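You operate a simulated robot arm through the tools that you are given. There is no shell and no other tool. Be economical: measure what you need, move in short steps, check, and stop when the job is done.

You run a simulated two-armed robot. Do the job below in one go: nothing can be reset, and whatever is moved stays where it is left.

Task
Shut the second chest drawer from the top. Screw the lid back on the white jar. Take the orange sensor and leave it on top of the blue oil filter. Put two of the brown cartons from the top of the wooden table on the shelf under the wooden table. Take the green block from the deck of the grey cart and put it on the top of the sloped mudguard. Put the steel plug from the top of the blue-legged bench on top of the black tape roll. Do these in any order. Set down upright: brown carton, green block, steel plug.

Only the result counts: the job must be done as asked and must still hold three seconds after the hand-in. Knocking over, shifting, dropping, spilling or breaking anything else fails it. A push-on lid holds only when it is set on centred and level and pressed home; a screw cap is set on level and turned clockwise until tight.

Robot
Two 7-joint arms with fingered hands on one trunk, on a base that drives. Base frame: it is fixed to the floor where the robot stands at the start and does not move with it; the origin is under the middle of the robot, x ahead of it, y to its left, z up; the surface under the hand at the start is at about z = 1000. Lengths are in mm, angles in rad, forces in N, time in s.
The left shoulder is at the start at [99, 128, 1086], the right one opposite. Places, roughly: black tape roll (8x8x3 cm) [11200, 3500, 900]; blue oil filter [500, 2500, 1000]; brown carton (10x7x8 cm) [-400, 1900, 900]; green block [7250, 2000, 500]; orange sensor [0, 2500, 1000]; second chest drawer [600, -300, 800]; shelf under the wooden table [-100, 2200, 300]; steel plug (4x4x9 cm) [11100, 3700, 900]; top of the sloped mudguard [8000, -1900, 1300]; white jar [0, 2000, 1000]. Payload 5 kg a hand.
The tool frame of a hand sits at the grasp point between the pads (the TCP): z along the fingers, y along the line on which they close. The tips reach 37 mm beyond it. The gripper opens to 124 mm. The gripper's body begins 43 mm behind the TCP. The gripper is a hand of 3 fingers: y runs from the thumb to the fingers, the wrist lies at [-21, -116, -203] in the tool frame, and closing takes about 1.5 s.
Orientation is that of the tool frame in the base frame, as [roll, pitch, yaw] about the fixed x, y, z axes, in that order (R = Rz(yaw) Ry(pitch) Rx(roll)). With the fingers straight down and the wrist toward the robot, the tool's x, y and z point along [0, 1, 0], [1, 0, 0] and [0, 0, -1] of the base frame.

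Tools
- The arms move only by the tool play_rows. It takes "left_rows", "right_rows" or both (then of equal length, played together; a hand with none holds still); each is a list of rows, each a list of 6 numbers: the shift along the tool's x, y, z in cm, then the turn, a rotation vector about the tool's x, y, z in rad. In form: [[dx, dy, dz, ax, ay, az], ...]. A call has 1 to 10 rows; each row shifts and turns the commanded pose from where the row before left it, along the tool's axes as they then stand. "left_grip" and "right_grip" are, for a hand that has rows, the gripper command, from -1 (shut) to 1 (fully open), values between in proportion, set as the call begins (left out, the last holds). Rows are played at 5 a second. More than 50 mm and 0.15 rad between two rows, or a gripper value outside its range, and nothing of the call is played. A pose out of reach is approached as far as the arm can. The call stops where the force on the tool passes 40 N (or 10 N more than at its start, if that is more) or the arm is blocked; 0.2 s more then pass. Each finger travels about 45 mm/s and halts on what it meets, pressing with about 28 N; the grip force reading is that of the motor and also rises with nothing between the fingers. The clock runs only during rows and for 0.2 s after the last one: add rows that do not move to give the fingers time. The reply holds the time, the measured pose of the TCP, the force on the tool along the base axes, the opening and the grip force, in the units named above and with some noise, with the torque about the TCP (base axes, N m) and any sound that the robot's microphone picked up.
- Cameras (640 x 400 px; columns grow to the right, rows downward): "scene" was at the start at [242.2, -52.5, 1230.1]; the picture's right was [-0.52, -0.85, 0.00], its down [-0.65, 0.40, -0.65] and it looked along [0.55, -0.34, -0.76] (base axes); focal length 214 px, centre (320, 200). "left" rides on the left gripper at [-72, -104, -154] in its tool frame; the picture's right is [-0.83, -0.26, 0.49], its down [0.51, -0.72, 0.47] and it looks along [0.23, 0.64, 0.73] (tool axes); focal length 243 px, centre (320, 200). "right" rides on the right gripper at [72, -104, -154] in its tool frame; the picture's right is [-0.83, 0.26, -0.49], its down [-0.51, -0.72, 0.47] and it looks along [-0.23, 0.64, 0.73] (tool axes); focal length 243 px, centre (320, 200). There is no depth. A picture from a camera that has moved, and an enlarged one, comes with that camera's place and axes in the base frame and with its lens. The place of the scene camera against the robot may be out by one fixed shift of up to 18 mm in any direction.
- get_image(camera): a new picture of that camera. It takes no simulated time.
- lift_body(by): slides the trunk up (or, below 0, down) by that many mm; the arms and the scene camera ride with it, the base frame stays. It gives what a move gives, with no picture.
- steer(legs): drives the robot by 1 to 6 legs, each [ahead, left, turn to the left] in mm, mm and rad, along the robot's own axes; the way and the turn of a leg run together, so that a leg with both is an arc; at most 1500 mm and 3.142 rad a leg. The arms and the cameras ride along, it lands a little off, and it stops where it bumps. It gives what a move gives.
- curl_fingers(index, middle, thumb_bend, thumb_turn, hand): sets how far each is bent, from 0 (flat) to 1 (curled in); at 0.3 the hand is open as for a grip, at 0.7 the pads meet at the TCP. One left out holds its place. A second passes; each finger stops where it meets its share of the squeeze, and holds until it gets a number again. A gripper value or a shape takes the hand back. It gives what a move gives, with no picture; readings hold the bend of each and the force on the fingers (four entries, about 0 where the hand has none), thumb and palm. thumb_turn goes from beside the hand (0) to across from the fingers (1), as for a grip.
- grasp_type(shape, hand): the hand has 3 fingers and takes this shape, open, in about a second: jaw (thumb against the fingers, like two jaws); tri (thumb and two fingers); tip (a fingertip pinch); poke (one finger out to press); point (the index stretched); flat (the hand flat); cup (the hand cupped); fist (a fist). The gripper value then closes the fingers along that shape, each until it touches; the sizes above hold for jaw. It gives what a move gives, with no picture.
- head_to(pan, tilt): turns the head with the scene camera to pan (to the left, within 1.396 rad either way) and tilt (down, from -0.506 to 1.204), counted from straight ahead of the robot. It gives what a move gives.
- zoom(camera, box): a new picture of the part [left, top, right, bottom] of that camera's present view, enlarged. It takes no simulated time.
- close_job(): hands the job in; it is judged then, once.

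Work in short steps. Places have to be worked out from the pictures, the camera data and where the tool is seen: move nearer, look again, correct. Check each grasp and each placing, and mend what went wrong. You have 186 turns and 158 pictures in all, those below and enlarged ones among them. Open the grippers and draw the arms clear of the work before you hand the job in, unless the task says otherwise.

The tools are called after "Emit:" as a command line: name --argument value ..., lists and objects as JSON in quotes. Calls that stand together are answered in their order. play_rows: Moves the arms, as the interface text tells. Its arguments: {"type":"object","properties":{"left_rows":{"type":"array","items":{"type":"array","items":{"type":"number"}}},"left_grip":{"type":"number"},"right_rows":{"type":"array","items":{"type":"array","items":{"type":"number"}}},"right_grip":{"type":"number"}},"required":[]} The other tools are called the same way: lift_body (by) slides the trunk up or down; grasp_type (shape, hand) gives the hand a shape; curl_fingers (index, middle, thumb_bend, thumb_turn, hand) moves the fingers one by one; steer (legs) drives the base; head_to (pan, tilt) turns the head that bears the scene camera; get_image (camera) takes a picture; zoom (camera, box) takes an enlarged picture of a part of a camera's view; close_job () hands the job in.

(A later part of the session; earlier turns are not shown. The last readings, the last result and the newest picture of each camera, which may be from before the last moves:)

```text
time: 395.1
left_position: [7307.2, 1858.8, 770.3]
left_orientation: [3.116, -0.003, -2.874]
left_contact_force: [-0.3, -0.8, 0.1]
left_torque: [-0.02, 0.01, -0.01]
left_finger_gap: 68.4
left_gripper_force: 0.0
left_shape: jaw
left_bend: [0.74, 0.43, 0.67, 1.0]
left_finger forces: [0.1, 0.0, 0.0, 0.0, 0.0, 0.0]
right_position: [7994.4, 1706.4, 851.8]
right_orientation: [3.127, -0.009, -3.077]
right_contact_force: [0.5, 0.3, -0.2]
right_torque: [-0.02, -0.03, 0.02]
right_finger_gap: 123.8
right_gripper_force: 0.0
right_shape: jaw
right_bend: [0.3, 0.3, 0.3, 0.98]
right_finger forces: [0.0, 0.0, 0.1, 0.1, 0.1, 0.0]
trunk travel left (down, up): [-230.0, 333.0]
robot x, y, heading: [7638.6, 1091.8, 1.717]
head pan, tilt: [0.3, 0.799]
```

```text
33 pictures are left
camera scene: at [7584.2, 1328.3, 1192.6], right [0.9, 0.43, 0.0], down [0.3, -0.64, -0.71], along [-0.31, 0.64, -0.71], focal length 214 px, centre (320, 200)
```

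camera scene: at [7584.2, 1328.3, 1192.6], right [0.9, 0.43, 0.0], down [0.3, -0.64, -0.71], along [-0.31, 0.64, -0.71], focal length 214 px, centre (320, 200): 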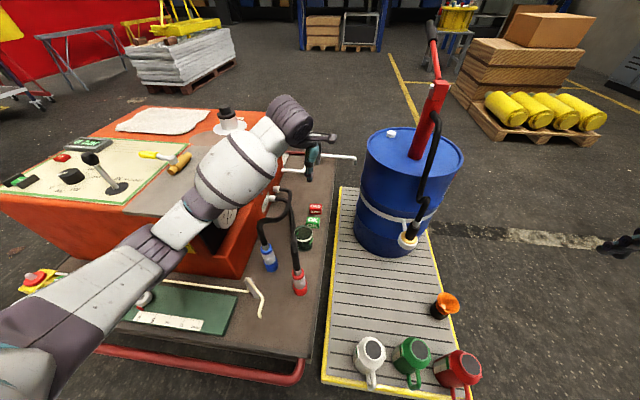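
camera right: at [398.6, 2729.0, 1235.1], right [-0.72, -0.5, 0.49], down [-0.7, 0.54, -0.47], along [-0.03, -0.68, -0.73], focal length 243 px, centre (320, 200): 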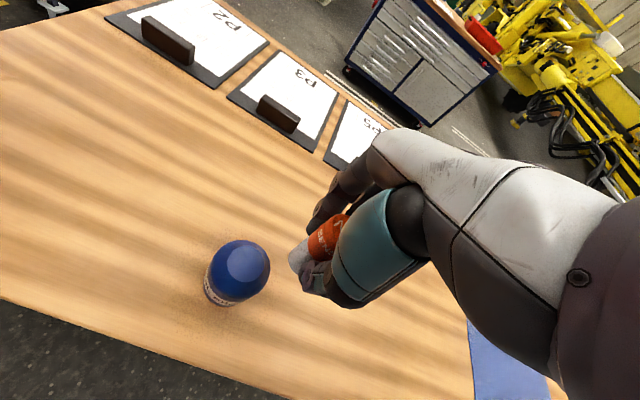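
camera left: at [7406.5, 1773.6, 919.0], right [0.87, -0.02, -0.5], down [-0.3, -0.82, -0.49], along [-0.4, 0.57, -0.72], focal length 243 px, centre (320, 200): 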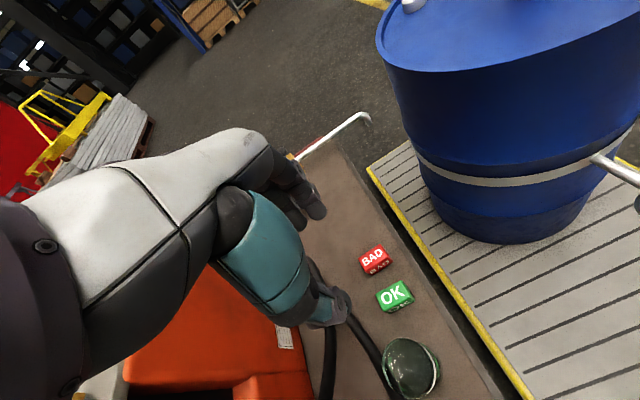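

The trunk was pushed back ~15 mm, so the forearm is resting on the red box. I raise the left hand straight back up at once, well above, and check the box top.

Emit:
play_rows --left_rows '[[0, 0, -4, 0, 0, 0], [0, 0, -4, 0, 0, 0], [0, 0, -4, 0, 0, 0], [0, 0, -4, 0, 0, 0], [0, 0, -4, 0, 0, 0], [0, 0, -4, 0, 0, 0], [0, 0, -4, 0, 0, 0], [0, 0, -4, 0, 0, 0], [0, 0, -4, 0, 0, 0], [0, 0, -3, 0, 0, 0]]' --left_grip 1

Emit:
lift_body --by 60

Emit:
get_image --camera "scene"

```text
time: 397.3
left_position: [7304.8, 1866.1, 1138.2]
left_orientation: [-3.137, 0.003, -2.879]
left_contact_force: [0.5, -0.5, 0.2]
left_torque: [-0.02, -0.01, -0.01]
left_finger_gap: 124.2
left_gripper_force: 0.1
left_shape: jaw
left_bend: [0.3, 0.3, 0.3, 0.98]
left_finger forces: [0.0, 0.0, 0.1, 0.0, 0.0, 0.1]
right_position: [7989.0, 1713.7, 844.3]
right_orientation: [-3.141, -0.001, -3.08]
right_contact_force: [0.5, -0.2, -0.3]
right_torque: [0.05, 0.05, -0.02]
right_finger_gap: 123.9
right_gripper_force: 0.1
right_shape: jaw
right_bend: [0.3, 0.3, 0.3, 0.98]
right_finger forces: [0.1, 0.0, 0.0, 0.0, 0.1, 0.0]
trunk travel left (down, up): [-230.0, 333.0]
robot x, y, heading: [7639.9, 1091.1, 1.714]
head pan, tilt: [0.3, 0.799]
```

```text
time: 398.3
left_position: [7302.4, 1868.4, 1196.1]
left_orientation: [-3.135, 0.003, -2.878]
left_contact_force: [-0.5, 0.5, -0.7]
left_torque: [-0.04, -0.02, -0.01]
left_finger_gap: 124.0
left_gripper_force: 0.1
left_shape: jaw
left_bend: [0.3, 0.3, 0.3, 0.98]
left_finger forces: [0.1, 0.0, 0.0, 0.0, 0.1, 0.1]
right_position: [7987.0, 1716.0, 904.4]
right_orientation: [3.139, -0.001, -3.077]
right_contact_force: [-0.1, -0.2, 0.0]
right_torque: [-0.02, -0.02, -0.03]
right_finger_gap: 124.1
right_gripper_force: 0.0
right_shape: jaw
right_bend: [0.3, 0.3, 0.3, 0.98]
right_finger forces: [0.1, 0.0, 0.0, 0.1, 0.0, 0.0]
trunk travel left (down, up): [-290.0, 273.0]
robot x, y, heading: [7639.5, 1092.1, 1.717]
head pan, tilt: [0.3, 0.799]
```

```text
32 pictures are left
camera scene: at [7576.7, 1324.8, 1250.8], right [0.9, 0.43, 0.0], down [0.31, -0.65, -0.7], along [-0.3, 0.63, -0.72], focal length 214 px, centre (320, 200)
```

scene: 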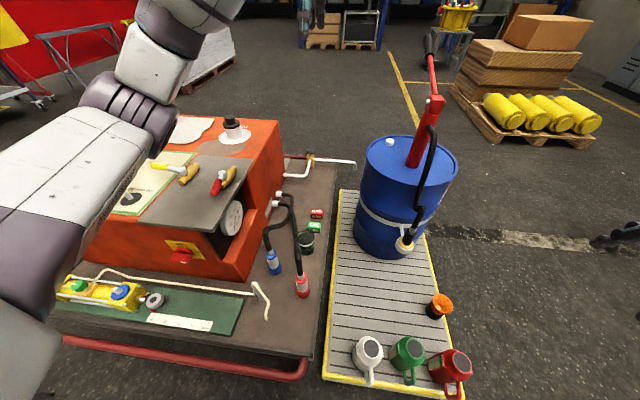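

The tools on the box look unchanged. I'll use the right arm instead (its elbow points over the empty tray side): turn left 0.47 with a small strafe.

Emit:
steer --legs '[[0, 60, 0.47]]'

Emit:
get_image --camera "right"

```text
time: 400.0
left_position: [6935.1, 1612.2, 1196.6]
left_orientation: [-3.137, 0.004, -2.41]
left_contact_force: [0.5, -0.1, -0.2]
left_torque: [0.03, -0.02, -0.01]
left_finger_gap: 124.1
left_gripper_force: 0.1
left_shape: jaw
left_bend: [0.3, 0.3, 0.3, 0.98]
left_finger forces: [0.1, 0.0, 0.0, 0.0, 0.0, 0.0]
right_position: [7613.7, 1784.5, 905.0]
right_orientation: [3.141, -0.001, -2.609]
right_contact_force: [0.7, 0.9, -0.4]
right_torque: [-0.01, -0.01, -0.02]
right_finger_gap: 123.6
right_gripper_force: 0.0
right_shape: jaw
right_bend: [0.3, 0.3, 0.3, 0.98]
right_finger forces: [0.0, 0.1, 0.0, 0.0, 0.1, 0.1]
trunk travel left (down, up): [-290.0, 273.0]
robot x, y, heading: [7582.4, 1068.4, 2.182]
head pan, tilt: [0.3, 0.799]
```

```text
31 pictures are left
camera right: at [7605.1, 1658.7, 1058.8], right [0.58, 0.65, 0.49], down [0.8, -0.36, -0.47], along [-0.13, 0.67, -0.73], focal length 243 px, centre (320, 200)
```

right: 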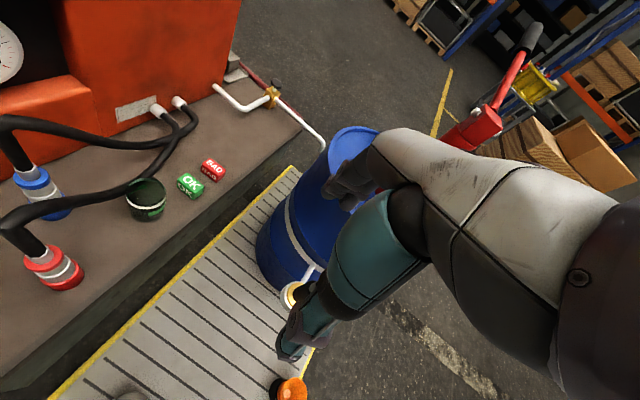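

Right-hand view gives the block at ≈(7303,1868), consistent. I move the right hand above it, align its jaws with the row, lower to z≈700 and look.

Emit:
play_rows --right_rows '[[3.2, 3.25, 0, 0, 0, 0], [3.2, 3.25, 0, 0, 0, 0], [3.2, 3.25, 0, 0, 0, 0], [3.2, 3.25, 0, 0, 0, 0], [3.2, 3.25, 0, 0, 0, 0], [3.2, 3.25, 0, 0, 0, 0], [3.3, 3.4, 0, 0, 0, 0], [0, 0, 4, 0, 0, 0.12], [0, 0, 4, 0, 0, 0.12], [0, 0, 4, 0, 0, 0]]' --right_grip 1

Emit:
play_rows --right_rows '[[0, 0, 4, 0, 0, 0], [0, 0, 4, 0, 0, 0], [0, 0, 0, 0, 0, 0]]' --right_grip 0

Emit:
get_image --camera "right"

Emit:
get_image --camera "scene"

```text
time: 402.2
left_position: [6935.1, 1612.3, 1195.8]
left_orientation: [-3.138, 0.0, -2.411]
left_contact_force: [0.1, 0.6, -0.1]
left_torque: [-0.02, -0.02, -0.01]
left_finger_gap: 124.1
left_gripper_force: 0.0
left_shape: jaw
left_bend: [0.3, 0.3, 0.3, 0.98]
left_finger forces: [0.0, 0.0, 0.0, 0.0, 0.1, 0.0]
right_position: [7304.1, 1870.9, 784.3]
right_orientation: [-3.141, -0.002, -2.851]
right_contact_force: [0.0, 0.0, -0.1]
right_torque: [-0.02, 0.01, 0.0]
right_finger_gap: 123.6
right_gripper_force: 0.0
right_shape: jaw
right_bend: [0.3, 0.3, 0.3, 0.98]
right_finger forces: [0.0, 0.0, 0.1, 0.0, 0.1, 0.1]
trunk travel left (down, up): [-290.0, 273.0]
robot x, y, heading: [7582.2, 1071.3, 2.186]
head pan, tilt: [0.3, 0.799]
```

```text
time: 403.0
left_position: [6934.8, 1610.1, 1197.2]
left_orientation: [-3.139, 0.004, -2.411]
left_contact_force: [1.0, 0.1, 0.2]
left_torque: [0.0, 0.0, 0.03]
left_finger_gap: 124.1
left_gripper_force: 0.1
left_shape: jaw
left_bend: [0.3, 0.3, 0.3, 0.98]
left_finger forces: [0.0, 0.0, 0.1, 0.0, 0.1, 0.0]
right_position: [7306.2, 1868.3, 707.3]
right_orientation: [3.139, -0.001, -2.85]
right_contact_force: [0.0, -0.7, 0.9]
right_torque: [0.03, 0.01, 0.0]
right_finger_gap: 62.8
right_gripper_force: 0.0
right_shape: jaw
right_bend: [0.74, 0.45, 0.69, 1.0]
right_finger forces: [0.0, 0.1, 0.0, 0.0, 0.0, 0.0]
trunk travel left (down, up): [-290.0, 273.0]
robot x, y, heading: [7581.1, 1068.3, 2.181]
head pan, tilt: [0.3, 0.799]
```

```text
30 pictures are left
camera right: at [7265.7, 1748.1, 861.0], right [0.72, 0.49, 0.49], down [0.69, -0.54, -0.47], along [0.04, 0.68, -0.73], focal length 243 px, centre (320, 200)
```

right: 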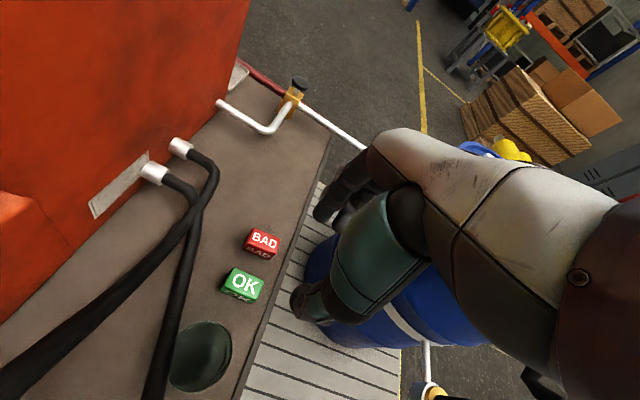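

```text
29 pictures are left
camera scene: at [7418.6, 1248.4, 1251.3], right [0.61, 0.79, 0.0], down [0.57, -0.44, -0.7], along [-0.55, 0.43, -0.72], focal length 214 px, centre (320, 200)
```

scene: 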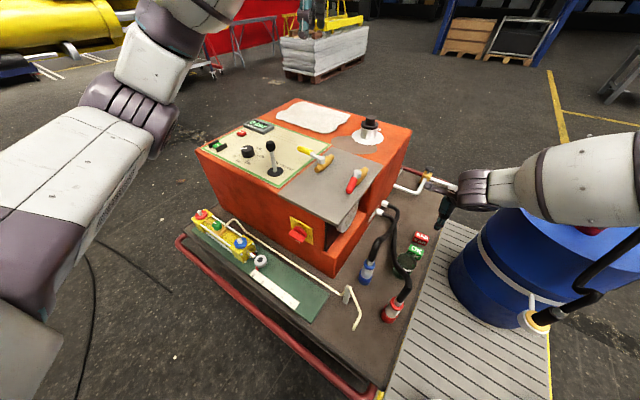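

Refined: block top centre ≈(7288,1880,445). I correct by (−18,+12) mm and lower to tips just above the block.

Emit:
play_rows --right_rows '[[1.4, 1.65, 0, 0, 0, 0], [0, 0, 4, 0, 0, 0], [0, 0, 4, 0, 0, 0], [0, 0, 4, 0, 0, 0], [0, 0, 4, 0, 0, 0], [0, 0, 3, 0, 0, 0], [0, 0, 0, 0, 0, 0]]'

Emit:
zoom --camera "right" --box '[200, 150, 420, 350]'

```text
time: 404.6
left_position: [6935.0, 1611.0, 1196.8]
left_orientation: [-3.138, 0.003, -2.411]
left_contact_force: [-0.2, -0.6, -0.2]
left_torque: [0.0, 0.02, 0.01]
left_finger_gap: 123.9
left_gripper_force: 0.0
left_shape: jaw
left_bend: [0.3, 0.3, 0.3, 0.98]
left_finger forces: [0.0, 0.0, 0.0, 0.0, 0.1, 0.0]
right_position: [7285.2, 1880.3, 516.0]
right_orientation: [3.139, 0.0, -2.849]
right_contact_force: [0.1, -0.5, -0.8]
right_torque: [-0.01, 0.03, -0.02]
right_finger_gap: 62.2
right_gripper_force: 0.2
right_shape: jaw
right_bend: [0.74, 0.45, 0.69, 1.0]
right_finger forces: [0.0, 0.0, 0.1, 0.0, 0.0, 0.0]
trunk travel left (down, up): [-290.0, 273.0]
robot x, y, heading: [7580.3, 1066.7, 2.188]
head pan, tilt: [0.3, 0.799]
```

```text
2.00 times, centred on (310, 250) of right
camera zoom: at [7246.0, 1759.7, 669.7], right [0.72, 0.49, 0.49], down [0.69, -0.54, -0.47], along [0.04, 0.68, -0.73], focal length 485 px, centre (340, 100)
```

zoom: 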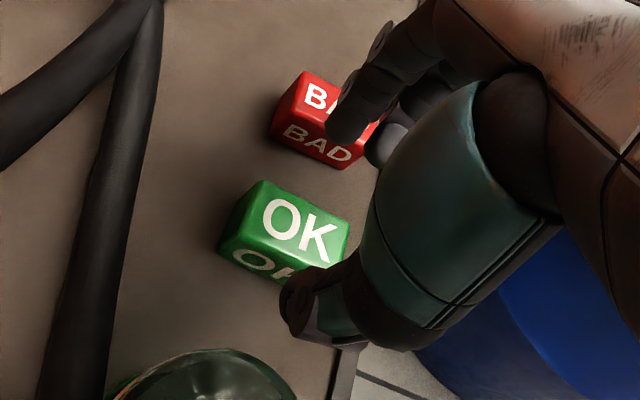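

Aligned within ~5 mm; I narrow the opening slightly, adjust, descend to z≈455 and close.

Emit:
play_rows --right_rows '[[0.1, 0.3, 0, 0, 0, 0], [0, 0, 0, 0, 0, 0], [0, 0, 2, 0, 0, 0], [0, 0, 2, 0, 0, 0], [0, 0, 1.2, 0, 0, 0], [0, 0, 0.8, 0, 0, 0], [0, 0, 0, 0, 0, 0]]' --right_grip -0.1

Emit:
play_rows --right_rows '[[0, 0, 0, 0, 0, 0], [0, 0, 0, 0, 0, 0], [0, 0, 0, 0, 0, 0], [0, 0, 0, 0, 0, 0], [0, 0, 0, 0, 0, 0]]' --right_grip -1

Emit:
zoom --camera "right" --box '[200, 150, 420, 350]'

```text
time: 406.2
left_position: [6936.4, 1612.3, 1196.4]
left_orientation: [-3.137, 0.002, -2.411]
left_contact_force: [-0.4, 0.4, 0.0]
left_torque: [0.0, 0.01, -0.03]
left_finger_gap: 124.1
left_gripper_force: 0.0
left_shape: jaw
left_bend: [0.3, 0.3, 0.3, 0.98]
left_finger forces: [0.0, 0.2, 0.0, 0.0, 0.0, 0.0]
right_position: [7303.1, 1880.4, 476.0]
right_orientation: [3.14, -0.002, -2.852]
right_contact_force: [0.6, -0.5, 0.0]
right_torque: [0.03, 0.02, -0.03]
right_finger_gap: 56.6
right_gripper_force: 0.0
right_shape: jaw
right_bend: [0.74, 0.47, 0.71, 1.0]
right_finger forces: [0.2, 0.0, 0.0, 0.1, 0.0, 0.0]
right hand out of reach, approached as far as the arm can: row 4, 5, 6
trunk travel left (down, up): [-290.0, 273.0]
robot x, y, heading: [7586.2, 1069.1, 2.184]
head pan, tilt: [0.3, 0.799]
```

```text
time: 407.4
left_position: [6935.5, 1612.4, 1198.2]
left_orientation: [-3.139, 0.004, -2.41]
left_contact_force: [1.2, -0.1, 0.7]
left_torque: [-0.01, 0.0, 0.02]
left_finger_gap: 123.9
left_gripper_force: 0.0
left_shape: jaw
left_bend: [0.3, 0.3, 0.3, 0.98]
left_finger forces: [0.0, 0.0, 0.1, 0.1, 0.0, 0.0]
right_position: [7303.8, 1880.8, 476.7]
right_orientation: [3.141, -0.001, -2.85]
right_contact_force: [-0.5, 2.1, 6.7]
right_torque: [0.22, -0.03, 0.0]
right_finger_gap: 16.9
right_gripper_force: 27.7
right_shape: jaw
right_bend: [0.73, 0.61, 0.75, 1.0]
right_finger forces: [13.6, 14.4, 0.0, 0.0, 24.2, 0.0]
trunk travel left (down, up): [-290.0, 273.0]
robot x, y, heading: [7583.5, 1067.4, 2.182]
head pan, tilt: [0.3, 0.799]
```

```text
2.00 times, centred on (310, 250) of right
camera zoom: at [7264.3, 1760.1, 629.8], right [0.72, 0.49, 0.49], down [0.69, -0.54, -0.47], along [0.04, 0.68, -0.73], focal length 485 px, centre (340, 100)
```

zoom: 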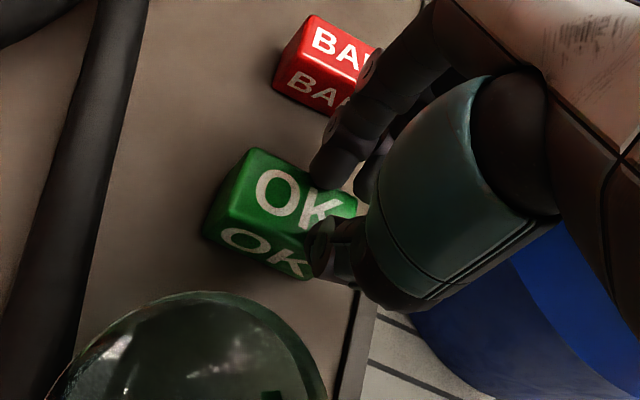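

The arm ran out of reach (ended 19 mm aside). I open, rise, lower the trunk 90 mm and retry.

Emit:
play_rows --right_rows '[[0, 0, 0, 0, 0, 0], [0, 0, 0, 0, 0, 0], [0, 0, 0, 0, 0, 0], [0, 0, -3, 0, 0, 0], [0, 0, -4, 0, 0, 0], [0, 0, -4, 0, 0, 0], [0, 0, -2, 0, 0, 0]]' --right_grip 0

Emit:
lift_body --by -90

Emit:
zoom --camera "right" --box '[180, 120, 440, 360]'

```text
time: 409.0
left_position: [6934.9, 1611.7, 1196.4]
left_orientation: [-3.137, 0.001, -2.41]
left_contact_force: [-0.4, 0.9, -0.2]
left_torque: [-0.01, -0.02, -0.03]
left_finger_gap: 124.1
left_gripper_force: 0.1
left_shape: jaw
left_bend: [0.3, 0.3, 0.3, 0.98]
left_finger forces: [0.0, 0.0, 0.1, 0.0, 0.1, 0.0]
right_position: [7304.1, 1878.7, 604.4]
right_orientation: [3.141, -0.001, -2.851]
right_contact_force: [0.6, 0.4, 0.8]
right_torque: [0.03, 0.0, -0.02]
right_finger_gap: 61.7
right_gripper_force: 0.1
right_shape: jaw
right_bend: [0.74, 0.45, 0.69, 1.0]
right_finger forces: [0.1, 0.0, 0.0, 0.0, 0.1, 0.1]
trunk travel left (down, up): [-290.0, 273.0]
robot x, y, heading: [7585.7, 1068.1, 2.182]
head pan, tilt: [0.3, 0.799]
```

```text
time: 410.3
left_position: [6933.7, 1611.2, 1109.2]
left_orientation: [-3.138, 0.002, -2.411]
left_contact_force: [-0.5, -1.1, 0.3]
left_torque: [0.04, 0.05, -0.01]
left_finger_gap: 123.9
left_gripper_force: 0.1
left_shape: jaw
left_bend: [0.3, 0.3, 0.3, 0.98]
left_finger forces: [0.0, 0.0, 0.0, 0.1, 0.0, 0.1]
right_position: [7303.8, 1880.0, 516.5]
right_orientation: [3.141, -0.001, -2.851]
right_contact_force: [0.8, 0.5, 0.6]
right_torque: [0.0, -0.02, 0.05]
right_finger_gap: 61.7
right_gripper_force: 0.0
right_shape: jaw
right_bend: [0.74, 0.45, 0.69, 1.0]
right_finger forces: [0.1, 0.0, 0.0, 0.1, 0.0, 0.0]
trunk travel left (down, up): [-200.0, 363.0]
robot x, y, heading: [7583.2, 1073.3, 2.184]
head pan, tilt: [0.3, 0.799]
```

```text
1.67 times, centred on (310, 240) of right
camera zoom: at [7264.6, 1759.6, 669.9], right [0.72, 0.49, 0.49], down [0.69, -0.54, -0.47], along [0.04, 0.68, -0.73], focal length 404 px, centre (337, 133)
```

zoom: 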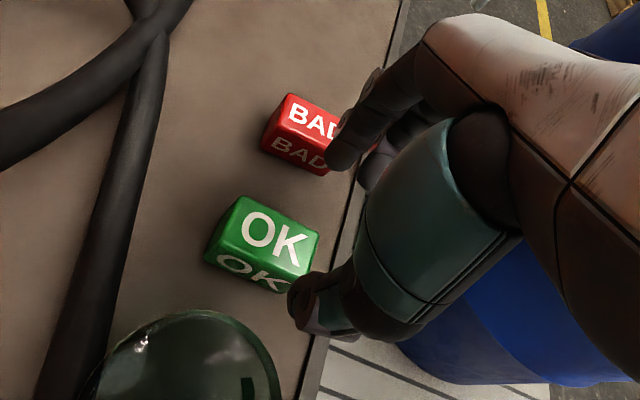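

Block is still in place at ≈(7288,1872). I shift, descend and grip again.

Emit:
play_rows --right_rows '[[1.75, -0.2, 0, 0, 0, 0], [0, 0, 2, 0, 0, 0], [0, 0, 2, 0, 0, 0], [0, 0, 1.2, 0, 0, 0], [0, 0, 0.8, 0, 0, 0], [0, 0, 0, 0, 0, 0]]'

Emit:
play_rows --right_rows '[[0, 0, 0, 0, 0, 0], [0, 0, 0, 0, 0, 0], [0, 0, 0, 0, 0, 0], [0, 0, 0, 0, 0, 0], [0, 0, 0, 0, 0, 0]]' --right_grip -1

Emit:
zoom --camera "right" --box '[180, 120, 440, 360]'

```text
time: 411.7
left_position: [6934.9, 1612.5, 1107.0]
left_orientation: [-3.137, 0.003, -2.411]
left_contact_force: [-0.2, 0.0, 0.7]
left_torque: [0.01, 0.0, 0.0]
left_finger_gap: 123.8
left_gripper_force: 0.1
left_shape: jaw
left_bend: [0.3, 0.3, 0.3, 0.98]
left_finger forces: [0.0, 0.1, 0.1, 0.1, 0.1, 0.0]
right_position: [7286.4, 1873.0, 454.6]
right_orientation: [3.141, -0.001, -2.851]
right_contact_force: [-0.1, 0.2, 0.8]
right_torque: [-0.03, -0.03, -0.01]
right_finger_gap: 61.8
right_gripper_force: 0.0
right_shape: jaw
right_bend: [0.74, 0.45, 0.69, 1.0]
right_finger forces: [0.0, 0.1, 0.1, 0.0, 0.4, 0.1]
trunk travel left (down, up): [-200.0, 363.0]
robot x, y, heading: [7583.8, 1074.9, 2.186]
head pan, tilt: [0.3, 0.799]
```

```text
time: 412.9
left_position: [6934.0, 1612.5, 1107.7]
left_orientation: [-3.137, 0.001, -2.409]
left_contact_force: [-0.4, 1.1, -0.1]
left_torque: [0.0, -0.02, -0.01]
left_finger_gap: 124.2
left_gripper_force: 0.1
left_shape: jaw
left_bend: [0.3, 0.3, 0.3, 0.98]
left_finger forces: [0.0, 0.0, 0.0, 0.0, 0.1, 0.0]
right_position: [7288.3, 1873.3, 454.2]
right_orientation: [3.141, 0.0, -2.849]
right_contact_force: [0.9, 0.0, 0.3]
right_torque: [0.03, -0.02, -0.01]
right_finger_gap: 31.0
right_gripper_force: 28.3
right_shape: jaw
right_bend: [0.73, 0.56, 0.74, 1.0]
right_finger forces: [16.3, 8.6, 0.0, 0.0, 24.8, 0.0]
trunk travel left (down, up): [-200.0, 363.0]
robot x, y, heading: [7581.1, 1072.2, 2.185]
head pan, tilt: [0.3, 0.799]
```

```text
1.67 times, centred on (310, 240) of right
camera zoom: at [7247.9, 1753.9, 608.7], right [0.72, 0.49, 0.49], down [0.69, -0.55, -0.47], along [0.04, 0.68, -0.73], focal length 404 px, centre (337, 133)
```

zoom: 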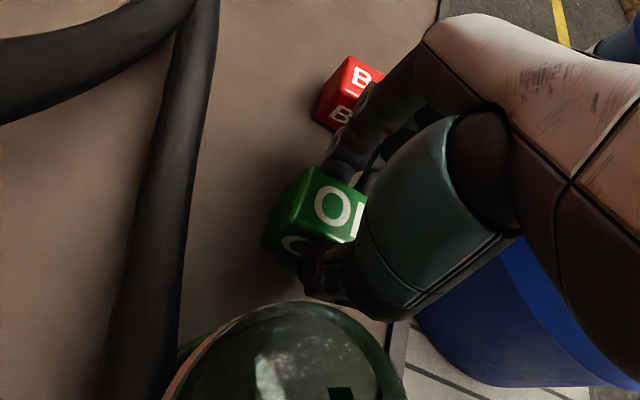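

Block gripped (31 mm gap). I lift it straight up, raise the trunk, and back away from the cart.

Emit:
play_rows --right_rows '[[0, 0, -1, 0, 0, 0], [0, 0, -3, 0, 0, 0], [0, 0, -4, 0, 0, 0], [0, 0, -4, 0, 0, 0], [0, 0, -4, 0, 0, 0], [0, 0, -4, 0, 0, 0], [0, 0, -4, 0, 0, 0]]'

Emit:
lift_body --by 360

Emit:
steer --legs '[[-750, 0, 0], [0, 0, 2.53]]'

Emit:
head_to --pan 0 --tilt 0.25

Emit:
get_image --camera "scene"

```text
time: 414.5
left_position: [6934.4, 1610.5, 1108.0]
left_orientation: [-3.139, 0.004, -2.411]
left_contact_force: [-0.2, -0.4, 0.1]
left_torque: [0.03, -0.02, 0.03]
left_finger_gap: 124.1
left_gripper_force: 0.0
left_shape: jaw
left_bend: [0.3, 0.3, 0.3, 0.98]
left_finger forces: [0.1, 0.0, 0.1, 0.1, 0.0, 0.0]
right_position: [7289.3, 1871.7, 693.8]
right_orientation: [3.142, -0.001, -2.851]
right_contact_force: [0.3, -0.3, -0.4]
right_torque: [0.06, -0.01, 0.07]
right_finger_gap: 30.8
right_gripper_force: 27.8
right_shape: jaw
right_bend: [0.73, 0.57, 0.74, 1.0]
right_finger forces: [16.2, 8.6, 0.0, 0.0, 25.0, 0.0]
trunk travel left (down, up): [-200.0, 363.0]
robot x, y, heading: [7580.5, 1070.0, 2.184]
head pan, tilt: [0.3, 0.799]
```

```text
time: 418.0
left_position: [6933.6, 1614.2, 1465.0]
left_orientation: [-3.135, 0.003, -2.41]
left_contact_force: [1.1, -0.1, -0.5]
left_torque: [-0.03, 0.0, 0.01]
left_finger_gap: 123.9
left_gripper_force: 0.0
left_shape: jaw
left_bend: [0.3, 0.3, 0.3, 0.98]
left_finger forces: [0.1, 0.0, 0.1, 0.0, 0.0, 0.1]
right_position: [7288.5, 1874.4, 1052.7]
right_orientation: [-3.139, 0.003, -2.85]
right_contact_force: [0.0, 0.4, -1.4]
right_torque: [-0.01, 0.0, -0.01]
right_finger_gap: 30.7
right_gripper_force: 27.8
right_shape: jaw
right_bend: [0.73, 0.57, 0.74, 1.0]
right_finger forces: [16.3, 8.6, 0.0, 0.0, 24.9, 0.1]
trunk travel left (down, up): [-560.0, 3.0]
robot x, y, heading: [7582.7, 1067.5, 2.183]
head pan, tilt: [0.3, 0.799]
```

```text
time: 428.1
left_position: [8228.3, -359.7, 1467.5]
left_orientation: [-3.136, 0.0, 0.123]
left_contact_force: [-1.2, -0.7, 0.5]
left_torque: [-0.01, 0.0, -0.03]
left_finger_gap: 124.2
left_gripper_force: 0.1
left_shape: jaw
left_bend: [0.3, 0.3, 0.3, 0.98]
left_finger forces: [0.1, 0.0, 0.1, 0.1, 0.1, 0.1]
right_position: [7789.1, -372.8, 1054.8]
right_orientation: [3.141, 0.001, -0.318]
right_contact_force: [-0.2, 1.1, -0.9]
right_torque: [-0.03, -0.03, 0.0]
right_finger_gap: 30.6
right_gripper_force: 28.4
right_shape: jaw
right_bend: [0.73, 0.57, 0.74, 1.0]
right_finger forces: [15.9, 8.2, 0.0, 0.0, 24.1, 0.0]
trunk travel left (down, up): [-560.0, 3.0]
robot x, y, heading: [8004.9, 455.5, -1.566]
head pan, tilt: [0.3, 0.799]
```

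```text
time: 429.0
left_position: [8229.5, -360.7, 1466.1]
left_orientation: [-3.137, 0.003, 0.121]
left_contact_force: [-0.3, -0.5, -0.3]
left_torque: [0.0, -0.02, -0.01]
left_finger_gap: 124.2
left_gripper_force: 0.2
left_shape: jaw
left_bend: [0.3, 0.3, 0.3, 0.98]
left_finger forces: [0.1, 0.1, 0.0, 0.1, 0.0, 0.0]
right_position: [7790.7, -373.8, 1053.6]
right_orientation: [3.142, 0.0, -0.316]
right_contact_force: [-0.8, 0.3, -0.5]
right_torque: [0.03, -0.03, 0.01]
right_finger_gap: 30.8
right_gripper_force: 27.6
right_shape: jaw
right_bend: [0.73, 0.57, 0.74, 1.0]
right_finger forces: [15.9, 8.2, 0.0, 0.0, 24.1, 0.1]
trunk travel left (down, up): [-560.0, 3.0]
robot x, y, heading: [8004.8, 452.4, -1.568]
head pan, tilt: [0.0, 0.25]
```

```text
24 pictures are left
camera scene: at [8005.1, 316.9, 1600.9], right [-1.0, 0.0, 0.0], down [0.0, 0.25, -0.97], along [0.0, -0.97, -0.25], focal length 214 px, centre (320, 200)
```

scene: 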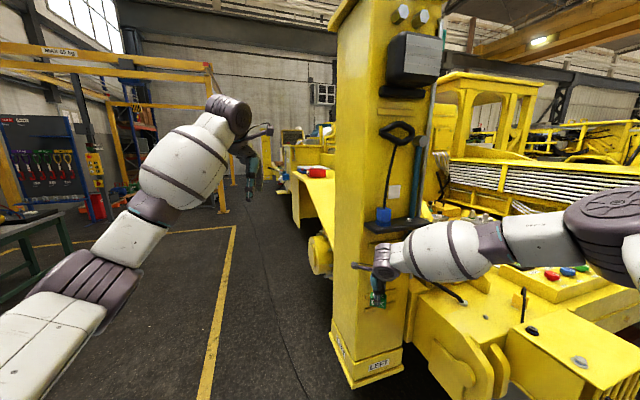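

The mudguard should appear near (320,175), next to a red object. I zoom there.

Emit:
zoom --camera "scene" --box '[260, 130, 350, 230]'

```text
4.00 times, centred on (305, 180) of scene
camera zoom: at [8005.1, 316.9, 1600.9], right [-1.0, 0.0, 0.0], down [0.0, 0.25, -0.97], along [0.0, -0.97, -0.25], focal length 858 px, centre (380, 280)
```

zoom: 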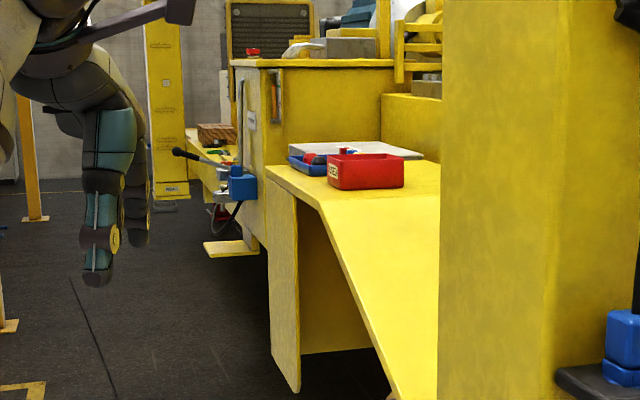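

The mudguard's flat top (with trays) is at ≈y −1450…−1710, x≈7950–8130; free strip in front of the red tray around (8050,-1580). I raise the right hand and go around on the east side, facing west.

Emit:
play_rows --right_rows '[[0, 0, -4, 0, 0, 0], [0, 0, -4, 0, 0, 0], [0, 0, -4, 0, 0, 0], [0, 0, -4, 0, 0, 0], [0, 0, -4, 0, 0, 0], [0, 0, -4, 0, 0, 0], [0, 0, -4, 0, 0, 0], [0, 0, -4, 0, 0, 0], [0, 0, -4, 0, 0, 0], [0, 0, -3, 0, 0, 0]]'

Emit:
steer --legs '[[0, 900, 0], [1000, 0, 0], [0, 0, -1.57], [0, 600, 0]]'

Emit:
head_to --pan 0.35 --tilt 0.5

Emit:
get_image --camera "scene"

```text
time: 430.0
left_position: [8228.0, -362.4, 1466.9]
left_orientation: [-3.138, 0.005, 0.123]
left_contact_force: [0.2, 1.1, 0.3]
left_torque: [0.0, -0.01, 0.04]
left_finger_gap: 123.9
left_gripper_force: 0.1
left_shape: jaw
left_bend: [0.3, 0.3, 0.3, 0.98]
left_finger forces: [0.0, 0.0, 0.0, 0.0, 0.0, 0.0]
right_position: [7786.6, -369.8, 1180.5]
right_orientation: [-3.119, 0.012, -0.314]
right_contact_force: [-2.5, 2.0, -14.8]
right_torque: [0.1, 0.0, 0.0]
right_finger_gap: 30.2
right_gripper_force: 27.6
right_shape: jaw
right_bend: [0.73, 0.57, 0.74, 1.0]
right_finger forces: [16.1, 8.4, 0.0, 0.0, 24.6, 13.2]
trunk travel left (down, up): [-560.0, 3.0]
robot x, y, heading: [8005.3, 456.3, -1.566]
head pan, tilt: [0.0, 0.25]
stopped in row 4 (right hand): the force on the tool passed its limit at 57 N (the readings are from after the stop); the commanded pose is now the measured one
```

```text
time: 452.2
left_position: [8112.7, -1348.8, 1467.0]
left_orientation: [-3.138, 0.001, -1.447]
left_contact_force: [0.1, 0.8, 0.3]
left_torque: [-0.02, 0.02, -0.03]
left_finger_gap: 124.0
left_gripper_force: 0.0
left_shape: jaw
left_bend: [0.3, 0.3, 0.3, 0.98]
left_finger forces: [0.1, 0.0, 0.0, 0.0, 0.0, 0.0]
right_position: [8104.5, -908.5, 1187.5]
right_orientation: [-3.125, 0.008, -1.886]
right_contact_force: [0.0, 0.6, -0.8]
right_torque: [0.0, -0.02, 0.0]
right_finger_gap: 30.1
right_gripper_force: 28.1
right_shape: jaw
right_bend: [0.73, 0.57, 0.75, 1.0]
right_finger forces: [15.7, 8.0, 0.0, 0.0, 23.7, 0.0]
trunk travel left (down, up): [-560.0, 3.0]
robot x, y, heading: [8927.0, -1124.6, -3.138]
head pan, tilt: [0.0, 0.25]
```

```text
time: 453.1
left_position: [8113.4, -1348.4, 1467.7]
left_orientation: [-3.138, 0.003, -1.446]
left_contact_force: [0.2, -0.3, -0.2]
left_torque: [0.01, -0.04, 0.01]
left_finger_gap: 123.9
left_gripper_force: 0.0
left_shape: jaw
left_bend: [0.3, 0.3, 0.3, 0.98]
left_finger forces: [0.0, 0.1, 0.0, 0.0, 0.1, 0.0]
right_position: [8104.3, -909.2, 1186.4]
right_orientation: [-3.128, 0.008, -1.886]
right_contact_force: [-0.3, 0.2, -0.7]
right_torque: [0.02, 0.01, 0.0]
right_finger_gap: 30.0
right_gripper_force: 28.2
right_shape: jaw
right_bend: [0.73, 0.57, 0.75, 1.0]
right_finger forces: [15.7, 8.1, 0.0, 0.1, 23.7, 0.0]
trunk travel left (down, up): [-560.0, 3.0]
robot x, y, heading: [8923.7, -1129.3, -3.142]
head pan, tilt: [0.351, 0.499]
```

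```text
22 pictures are left
camera scene: at [8808.5, -1170.0, 1577.9], right [-0.35, 0.94, 0.0], down [0.45, 0.17, -0.88], along [-0.82, -0.31, -0.48], focal length 214 px, centre (320, 200)
```

scene: 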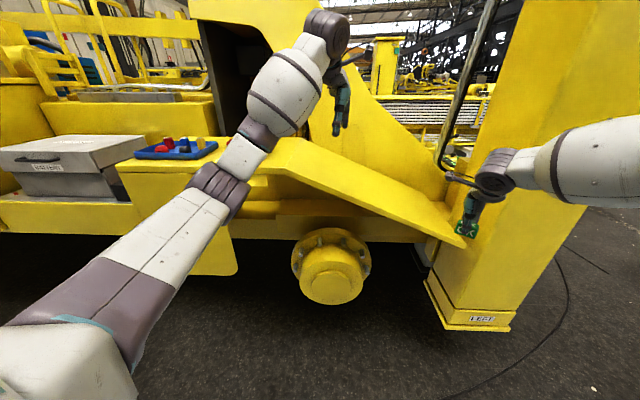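

The flat top's front ridge is at ≈(8138,-1650), z≈1265; trays start at y≈−1940. Target for the block ≈(8050,-1790). I raise the right hand, then strafe left and look.

Emit:
play_rows --right_rows '[[0, 0, -4, 0, 0, 0], [0, 0, -4, 0, 0, 0], [0, 0, -4, 0, 0, 0], [0, 0, -4, 0, 0, 0], [0, 0, -4, 0, 0, 0], [0, 0, -2, 0, 0, 0]]'

Emit:
steer --legs '[[0, 740, 0]]'

Emit:
head_to --pan 0.0 --tilt 0.6

Emit:
get_image --camera "scene"

```text
time: 454.5
left_position: [8114.3, -1349.6, 1469.1]
left_orientation: [3.141, 0.003, -1.447]
left_contact_force: [-0.1, -1.1, 0.3]
left_torque: [-0.01, -0.01, 0.01]
left_finger_gap: 124.1
left_gripper_force: 0.1
left_shape: jaw
left_bend: [0.3, 0.3, 0.3, 0.98]
left_finger forces: [0.0, 0.0, 0.0, 0.1, 0.0, 0.1]
right_position: [8100.6, -908.9, 1406.6]
right_orientation: [-3.127, 0.01, -1.887]
right_contact_force: [0.4, 0.0, -0.9]
right_torque: [0.0, -0.01, 0.04]
right_finger_gap: 30.2
right_gripper_force: 27.7
right_shape: jaw
right_bend: [0.73, 0.57, 0.75, 1.0]
right_finger forces: [15.7, 8.1, 0.0, 0.0, 23.7, 0.0]
trunk travel left (down, up): [-560.0, 3.0]
robot x, y, heading: [8927.5, -1123.7, -3.133]
head pan, tilt: [0.351, 0.499]
```

```text
time: 461.3
left_position: [8112.8, -2076.0, 1467.8]
left_orientation: [-3.139, 0.002, -1.454]
left_contact_force: [0.2, 0.1, 0.6]
left_torque: [0.06, 0.01, 0.0]
left_finger_gap: 124.1
left_gripper_force: 0.0
left_shape: jaw
left_bend: [0.3, 0.3, 0.3, 0.98]
left_finger forces: [0.1, 0.0, 0.1, 0.0, 0.0, 0.0]
right_position: [8101.2, -1637.7, 1404.5]
right_orientation: [-3.125, 0.011, -1.893]
right_contact_force: [-0.4, 7.0, -0.3]
right_torque: [0.21, 0.01, 0.01]
right_finger_gap: 30.1
right_gripper_force: 28.2
right_shape: jaw
right_bend: [0.73, 0.56, 0.75, 1.0]
right_finger forces: [15.3, 10.9, 0.0, 0.0, 24.3, 0.2]
trunk travel left (down, up): [-560.0, 3.0]
robot x, y, heading: [8927.9, -1863.5, 3.141]
head pan, tilt: [0.351, 0.499]
```

```text
time: 462.2
left_position: [8111.5, -2075.9, 1467.9]
left_orientation: [-3.139, 0.001, -1.455]
left_contact_force: [0.0, 0.2, -0.3]
left_torque: [0.01, 0.01, 0.02]
left_finger_gap: 124.0
left_gripper_force: 0.0
left_shape: jaw
left_bend: [0.3, 0.3, 0.3, 0.98]
left_finger forces: [0.0, 0.0, 0.0, 0.0, 0.0, 0.0]
right_position: [8102.1, -1638.2, 1405.7]
right_orientation: [-3.127, 0.01, -1.893]
right_contact_force: [0.5, 4.9, -0.8]
right_torque: [0.16, -0.01, 0.01]
right_finger_gap: 30.0
right_gripper_force: 27.8
right_shape: jaw
right_bend: [0.73, 0.56, 0.75, 1.0]
right_finger forces: [15.5, 10.4, 0.1, 0.0, 24.7, 0.0]
trunk travel left (down, up): [-560.0, 3.0]
robot x, y, heading: [8927.5, -1859.4, 3.143]
head pan, tilt: [0.0, 0.6]
```

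```text
21 pictures are left
camera scene: at [8806.5, -1871.6, 1568.8], right [0.0, 1.0, 0.0], down [0.56, 0.0, -0.83], along [-0.83, 0.0, -0.56], focal length 214 px, centre (320, 200)
```

scene: 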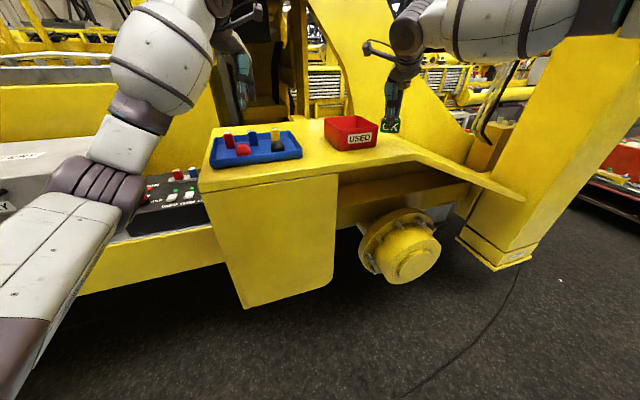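

The middle finger touches a yellow fin behind the fender (5–7 N). I back off 60 mm, retract the left hand, then strafe left so the block comes over the free strip in front of the red tray, target ≈(8110,-1790).

Emit:
steer --legs '[[-60, 0, 0]]'

Emit:
play_rows --left_rows '[[0, -4, 0, 0, 0, 0], [0, -4, 0, 0, 0, 0], [0, -4, 0, 0, 0, 0], [0, -4, 0, 0, 0, 0]]'

Emit:
steer --legs '[[0, 145, 0]]'

Emit:
get_image --camera "right"

Emit:
get_image --camera "scene"

```text
time: 463.1
left_position: [8157.0, -2077.9, 1451.7]
left_orientation: [-3.12, -0.001, -1.457]
left_contact_force: [-1.8, -0.1, -1.0]
left_torque: [0.02, -0.14, -0.04]
left_finger_gap: 124.1
left_gripper_force: 0.1
left_shape: jaw
left_bend: [0.3, 0.3, 0.3, 0.98]
left_finger forces: [0.0, 0.0, 0.0, 0.0, 0.1, 0.0]
right_position: [8146.5, -1636.7, 1390.2]
right_orientation: [-3.111, 0.016, -1.897]
right_contact_force: [-1.7, 0.4, -2.4]
right_torque: [-0.02, -0.12, 0.01]
right_finger_gap: 30.1
right_gripper_force: 27.5
right_shape: jaw
right_bend: [0.73, 0.57, 0.75, 1.0]
right_finger forces: [16.1, 8.5, 0.0, 0.0, 24.5, 0.0]
trunk travel left (down, up): [-560.0, 3.0]
robot x, y, heading: [8988.4, -1863.0, 3.137]
head pan, tilt: [0.0, 0.6]
```

```text
time: 464.1
left_position: [8335.4, -2061.6, 1469.5]
left_orientation: [3.142, 0.003, -1.456]
left_contact_force: [0.7, -0.2, 0.4]
left_torque: [-0.03, 0.04, 0.0]
left_finger_gap: 124.0
left_gripper_force: 0.1
left_shape: jaw
left_bend: [0.3, 0.3, 0.3, 0.98]
left_finger forces: [0.1, 0.0, 0.0, 0.1, 0.0, 0.1]
right_position: [8165.7, -1636.0, 1410.5]
right_orientation: [-3.132, 0.009, -1.895]
right_contact_force: [1.3, -0.1, -0.7]
right_torque: [-0.03, 0.05, 0.02]
right_finger_gap: 30.3
right_gripper_force: 28.5
right_shape: jaw
right_bend: [0.73, 0.57, 0.75, 1.0]
right_finger forces: [16.1, 8.6, 0.0, 0.0, 24.7, 0.0]
trunk travel left (down, up): [-560.0, 3.0]
robot x, y, heading: [8986.7, -1859.9, 3.135]
head pan, tilt: [0.0, 0.6]
```

```text
time: 466.0
left_position: [8332.8, -2203.3, 1468.1]
left_orientation: [-3.141, 0.003, -1.457]
left_contact_force: [-0.3, 0.1, 0.0]
left_torque: [-0.02, 0.01, 0.02]
left_finger_gap: 124.0
left_gripper_force: 0.1
left_shape: jaw
left_bend: [0.3, 0.3, 0.3, 0.98]
left_finger forces: [0.0, 0.0, 0.1, 0.0, 0.0, 0.1]
right_position: [8164.9, -1781.9, 1407.0]
right_orientation: [-3.129, 0.009, -1.894]
right_contact_force: [11.7, -4.1, 9.7]
right_torque: [-0.25, -0.26, 0.24]
right_finger_gap: 30.8
right_gripper_force: 27.8
right_shape: jaw
right_bend: [0.74, 0.57, 0.73, 1.0]
right_finger forces: [23.3, 9.4, 0.0, 0.0, 33.6, 0.0]
trunk travel left (down, up): [-560.0, 3.0]
robot x, y, heading: [8987.3, -2002.2, 3.138]
head pan, tilt: [0.0, 0.6]
```

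```text
20 pictures are left
camera right: at [8237.4, -1884.2, 1561.8], right [0.01, 0.87, 0.5], down [0.85, 0.25, -0.46], along [-0.52, 0.43, -0.74], focal length 243 px, centre (320, 200)
```

right: 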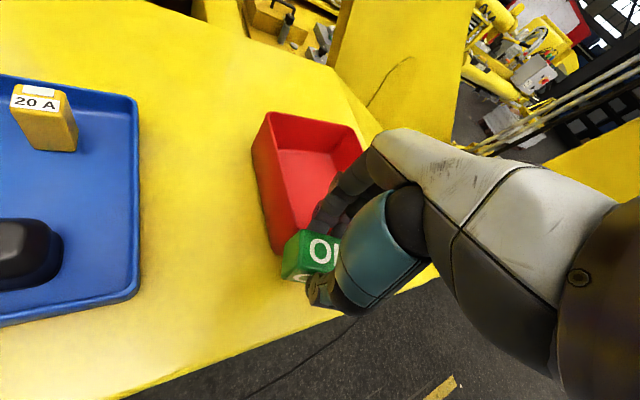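

```text
19 pictures are left
camera scene: at [8868.4, -2017.4, 1569.3], right [0.0, 1.0, 0.0], down [0.56, 0.0, -0.83], along [-0.83, 0.0, -0.56], focal length 214 px, centre (320, 200)
```

scene: 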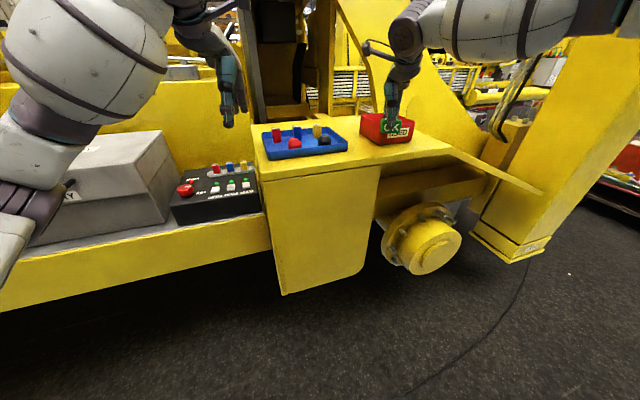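

The block/fingers touched the red tray's side (≈12 N); by comparison of views the tray hasn't visibly moved. I raise at once, then move over the free gap between the two trays (≈(8140,-1868)) and align the jaws with that gap.

Emit:
play_rows --right_rows '[[0, -0.5, -3, 0, 0, 0], [0, 0, -4, 0, 0, 0], [3, 0, 0, 0, 0, -0.13], [3, 0, 0, 0, 0, -0.13], [2, 0, 0, 0, 0, -0.13], [0.5, 0, 0, 0, 0, -0.13], [0, 0, 0, 0, 0, -0.13], [0, 0, 0, 0, 0, 0]]'

Emit:
get_image --camera "right"

```text
time: 467.8
left_position: [8328.0, -2203.2, 1463.1]
left_orientation: [-3.135, 0.003, -1.458]
left_contact_force: [0.8, 0.2, 0.2]
left_torque: [0.01, -0.02, 0.02]
left_finger_gap: 124.0
left_gripper_force: 0.1
left_shape: jaw
left_bend: [0.3, 0.3, 0.3, 0.98]
left_finger forces: [0.0, 0.1, 0.0, 0.0, 0.0, 0.0]
right_position: [8145.7, -1839.3, 1475.8]
right_orientation: [-3.122, -0.002, -1.245]
right_contact_force: [-0.1, -0.3, -1.2]
right_torque: [-0.03, -0.04, 0.0]
right_finger_gap: 30.0
right_gripper_force: 28.0
right_shape: jaw
right_bend: [0.74, 0.57, 0.74, 1.0]
right_finger forces: [16.8, 8.3, 0.0, 0.0, 25.1, 0.0]
right hand out of reach, approached as far as the arm can: row 4, 5
trunk travel left (down, up): [-560.0, 3.0]
robot x, y, heading: [8983.1, -2006.4, 3.137]
head pan, tilt: [0.0, 0.6]
```

```text
18 pictures are left
camera right: at [8264.9, -1875.3, 1632.5], right [-0.52, 0.7, 0.48], down [0.53, 0.71, -0.46], along [-0.67, 0.02, -0.74], focal length 243 px, centre (320, 200)
```

right: 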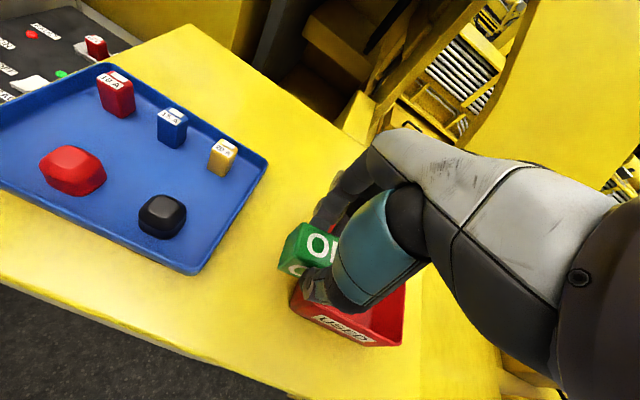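

The gap between trays is clear; the arm just lacks reach. I drive 100 mm closer and 35 mm left, then pull the hand back over the gap centre and look.

Emit:
steer --legs '[[100, 35, 0]]'

Emit:
play_rows --right_rows '[[0.9, -3, 0, 0, 0, 0], [0.9, -3, 0, 0, 0, 0], [0.9, -3, 0, 0, 0, 0], [0, 0, 2, 0, 0, 0], [0, 0, 1, 0, 0, 0], [0, 0, 0, 0, 0, 0]]'

Emit:
get_image --camera "right"

```text
time: 469.0
left_position: [8236.3, -2232.3, 1474.3]
left_orientation: [3.139, 0.001, -1.459]
left_contact_force: [1.0, 0.2, 0.7]
left_torque: [-0.01, 0.08, 0.03]
left_finger_gap: 123.9
left_gripper_force: 0.0
left_shape: jaw
left_bend: [0.3, 0.3, 0.3, 0.98]
left_finger forces: [0.0, 0.0, 0.0, 0.1, 0.1, 0.0]
right_position: [8057.3, -1869.7, 1488.0]
right_orientation: [-3.136, -0.001, -1.249]
right_contact_force: [1.9, 0.8, 1.0]
right_torque: [0.01, 0.07, 0.0]
right_finger_gap: 30.0
right_gripper_force: 27.4
right_shape: jaw
right_bend: [0.74, 0.57, 0.74, 1.0]
right_finger forces: [16.8, 8.2, 0.0, 0.0, 25.2, 0.1]
trunk travel left (down, up): [-560.0, 3.0]
robot x, y, heading: [8882.2, -2038.8, 3.134]
head pan, tilt: [0.0, 0.6]
```

```text
time: 470.4
left_position: [8230.4, -2235.9, 1468.3]
left_orientation: [-3.139, 0.003, -1.46]
left_contact_force: [0.6, -0.6, 0.8]
left_torque: [-0.01, 0.02, -0.03]
left_finger_gap: 124.0
left_gripper_force: 0.0
left_shape: jaw
left_bend: [0.3, 0.3, 0.3, 0.98]
left_finger forces: [0.0, 0.0, 0.1, 0.1, 0.1, 0.1]
right_position: [8144.1, -1870.1, 1453.1]
right_orientation: [-3.128, -0.001, -1.247]
right_contact_force: [0.3, -0.3, -1.2]
right_torque: [0.01, 0.05, 0.0]
right_finger_gap: 30.0
right_gripper_force: 28.1
right_shape: jaw
right_bend: [0.74, 0.57, 0.74, 1.0]
right_finger forces: [16.9, 8.2, 0.0, 0.1, 25.1, 0.1]
trunk travel left (down, up): [-560.0, 3.0]
robot x, y, heading: [8886.2, -2038.9, 3.137]
head pan, tilt: [0.0, 0.6]
```

```text
17 pictures are left
camera right: at [8264.6, -1904.9, 1608.8], right [-0.52, 0.7, 0.49], down [0.53, 0.71, -0.46], along [-0.67, 0.02, -0.74], focal length 243 px, centre (320, 200)
```

right: 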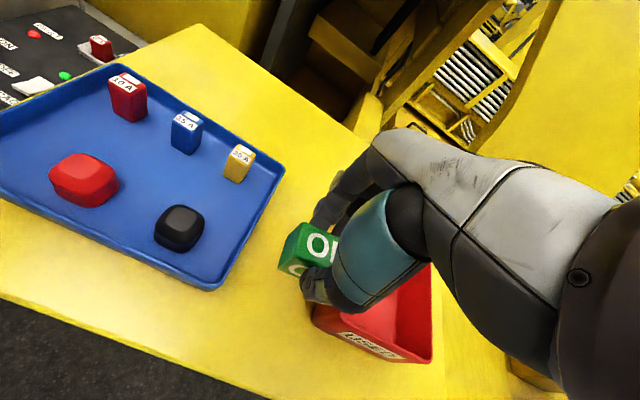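

The vertical projection falls mid-gap. I lower toward the surface, first 80 mm, then in small steps until contact.

Emit:
play_rows --right_rows '[[0, 0, 2.5, 0, 0, 0], [0, 0, 2.5, 0, 0, 0], [0, 0, 2.5, 0, 0, 0], [0, 0, 1, 0, 0, 0], [0, 0, 0.5, 0, 0, 0], [0, 0, 0.4, 0, 0, 0], [0, 0, 0, 0, 0, 0]]'

Emit:
zoom --camera "right" --box '[180, 140, 440, 380]'

```text
time: 472.0
left_position: [8227.4, -2235.0, 1466.7]
left_orientation: [-3.136, 0.002, -1.457]
left_contact_force: [0.1, -0.4, 0.1]
left_torque: [-0.01, -0.03, -0.02]
left_finger_gap: 123.7
left_gripper_force: 0.0
left_shape: jaw
left_bend: [0.3, 0.3, 0.3, 0.98]
left_finger forces: [0.1, 0.0, 0.0, 0.0, 0.0, 0.0]
right_position: [8143.8, -1870.1, 1356.4]
right_orientation: [-3.122, -0.003, -1.247]
right_contact_force: [-0.1, 0.4, -0.5]
right_torque: [0.0, 0.0, 0.01]
right_finger_gap: 30.3
right_gripper_force: 28.1
right_shape: jaw
right_bend: [0.74, 0.57, 0.74, 1.0]
right_finger forces: [16.9, 8.2, 0.0, 0.0, 25.0, 0.0]
trunk travel left (down, up): [-560.0, 3.0]
robot x, y, heading: [8887.0, -2037.8, 3.137]
head pan, tilt: [0.0, 0.6]
```

```text
1.67 times, centred on (310, 260) of right
camera zoom: at [8262.6, -1904.9, 1512.3], right [-0.52, 0.7, 0.49], down [0.53, 0.71, -0.46], along [-0.67, 0.02, -0.74], focal length 404 px, centre (337, 100)
```

zoom: 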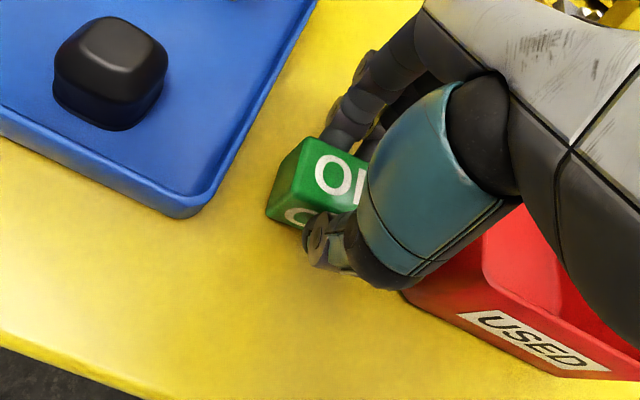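

Block is well inside the gap, ~10 mm above. I level the small tilt and lower in 3 mm steps to contact.

Emit:
play_rows --right_rows '[[0, 0, 0.3, -0.02, 0, 0], [0, 0, 0.3, 0, 0, 0], [0, 0, 0.3, 0, 0, 0], [0, 0, 0.2, 0, 0, 0], [0, 0, 0, 0, 0, 0]]'

```text
time: 473.2
left_position: [8232.2, -2235.0, 1469.3]
left_orientation: [3.141, 0.002, -1.461]
left_contact_force: [-0.2, 0.2, 0.4]
left_torque: [0.04, 0.02, -0.01]
left_finger_gap: 123.9
left_gripper_force: 0.1
left_shape: jaw
left_bend: [0.3, 0.3, 0.3, 0.98]
left_finger forces: [0.0, 0.0, 0.0, 0.0, 0.1, 0.0]
right_position: [8145.6, -1869.4, 1352.1]
right_orientation: [3.127, -0.001, -1.248]
right_contact_force: [-7.3, 4.7, 36.9]
right_torque: [0.05, 0.38, -0.04]
right_finger_gap: 33.2
right_gripper_force: 28.0
right_shape: jaw
right_bend: [0.74, 0.56, 0.75, 1.0]
right_finger forces: [21.4, 12.5, 0.0, 0.0, 28.9, 0.1]
trunk travel left (down, up): [-560.0, 3.0]
robot x, y, heading: [8883.7, -2035.5, 3.136]
head pan, tilt: [0.0, 0.6]
```

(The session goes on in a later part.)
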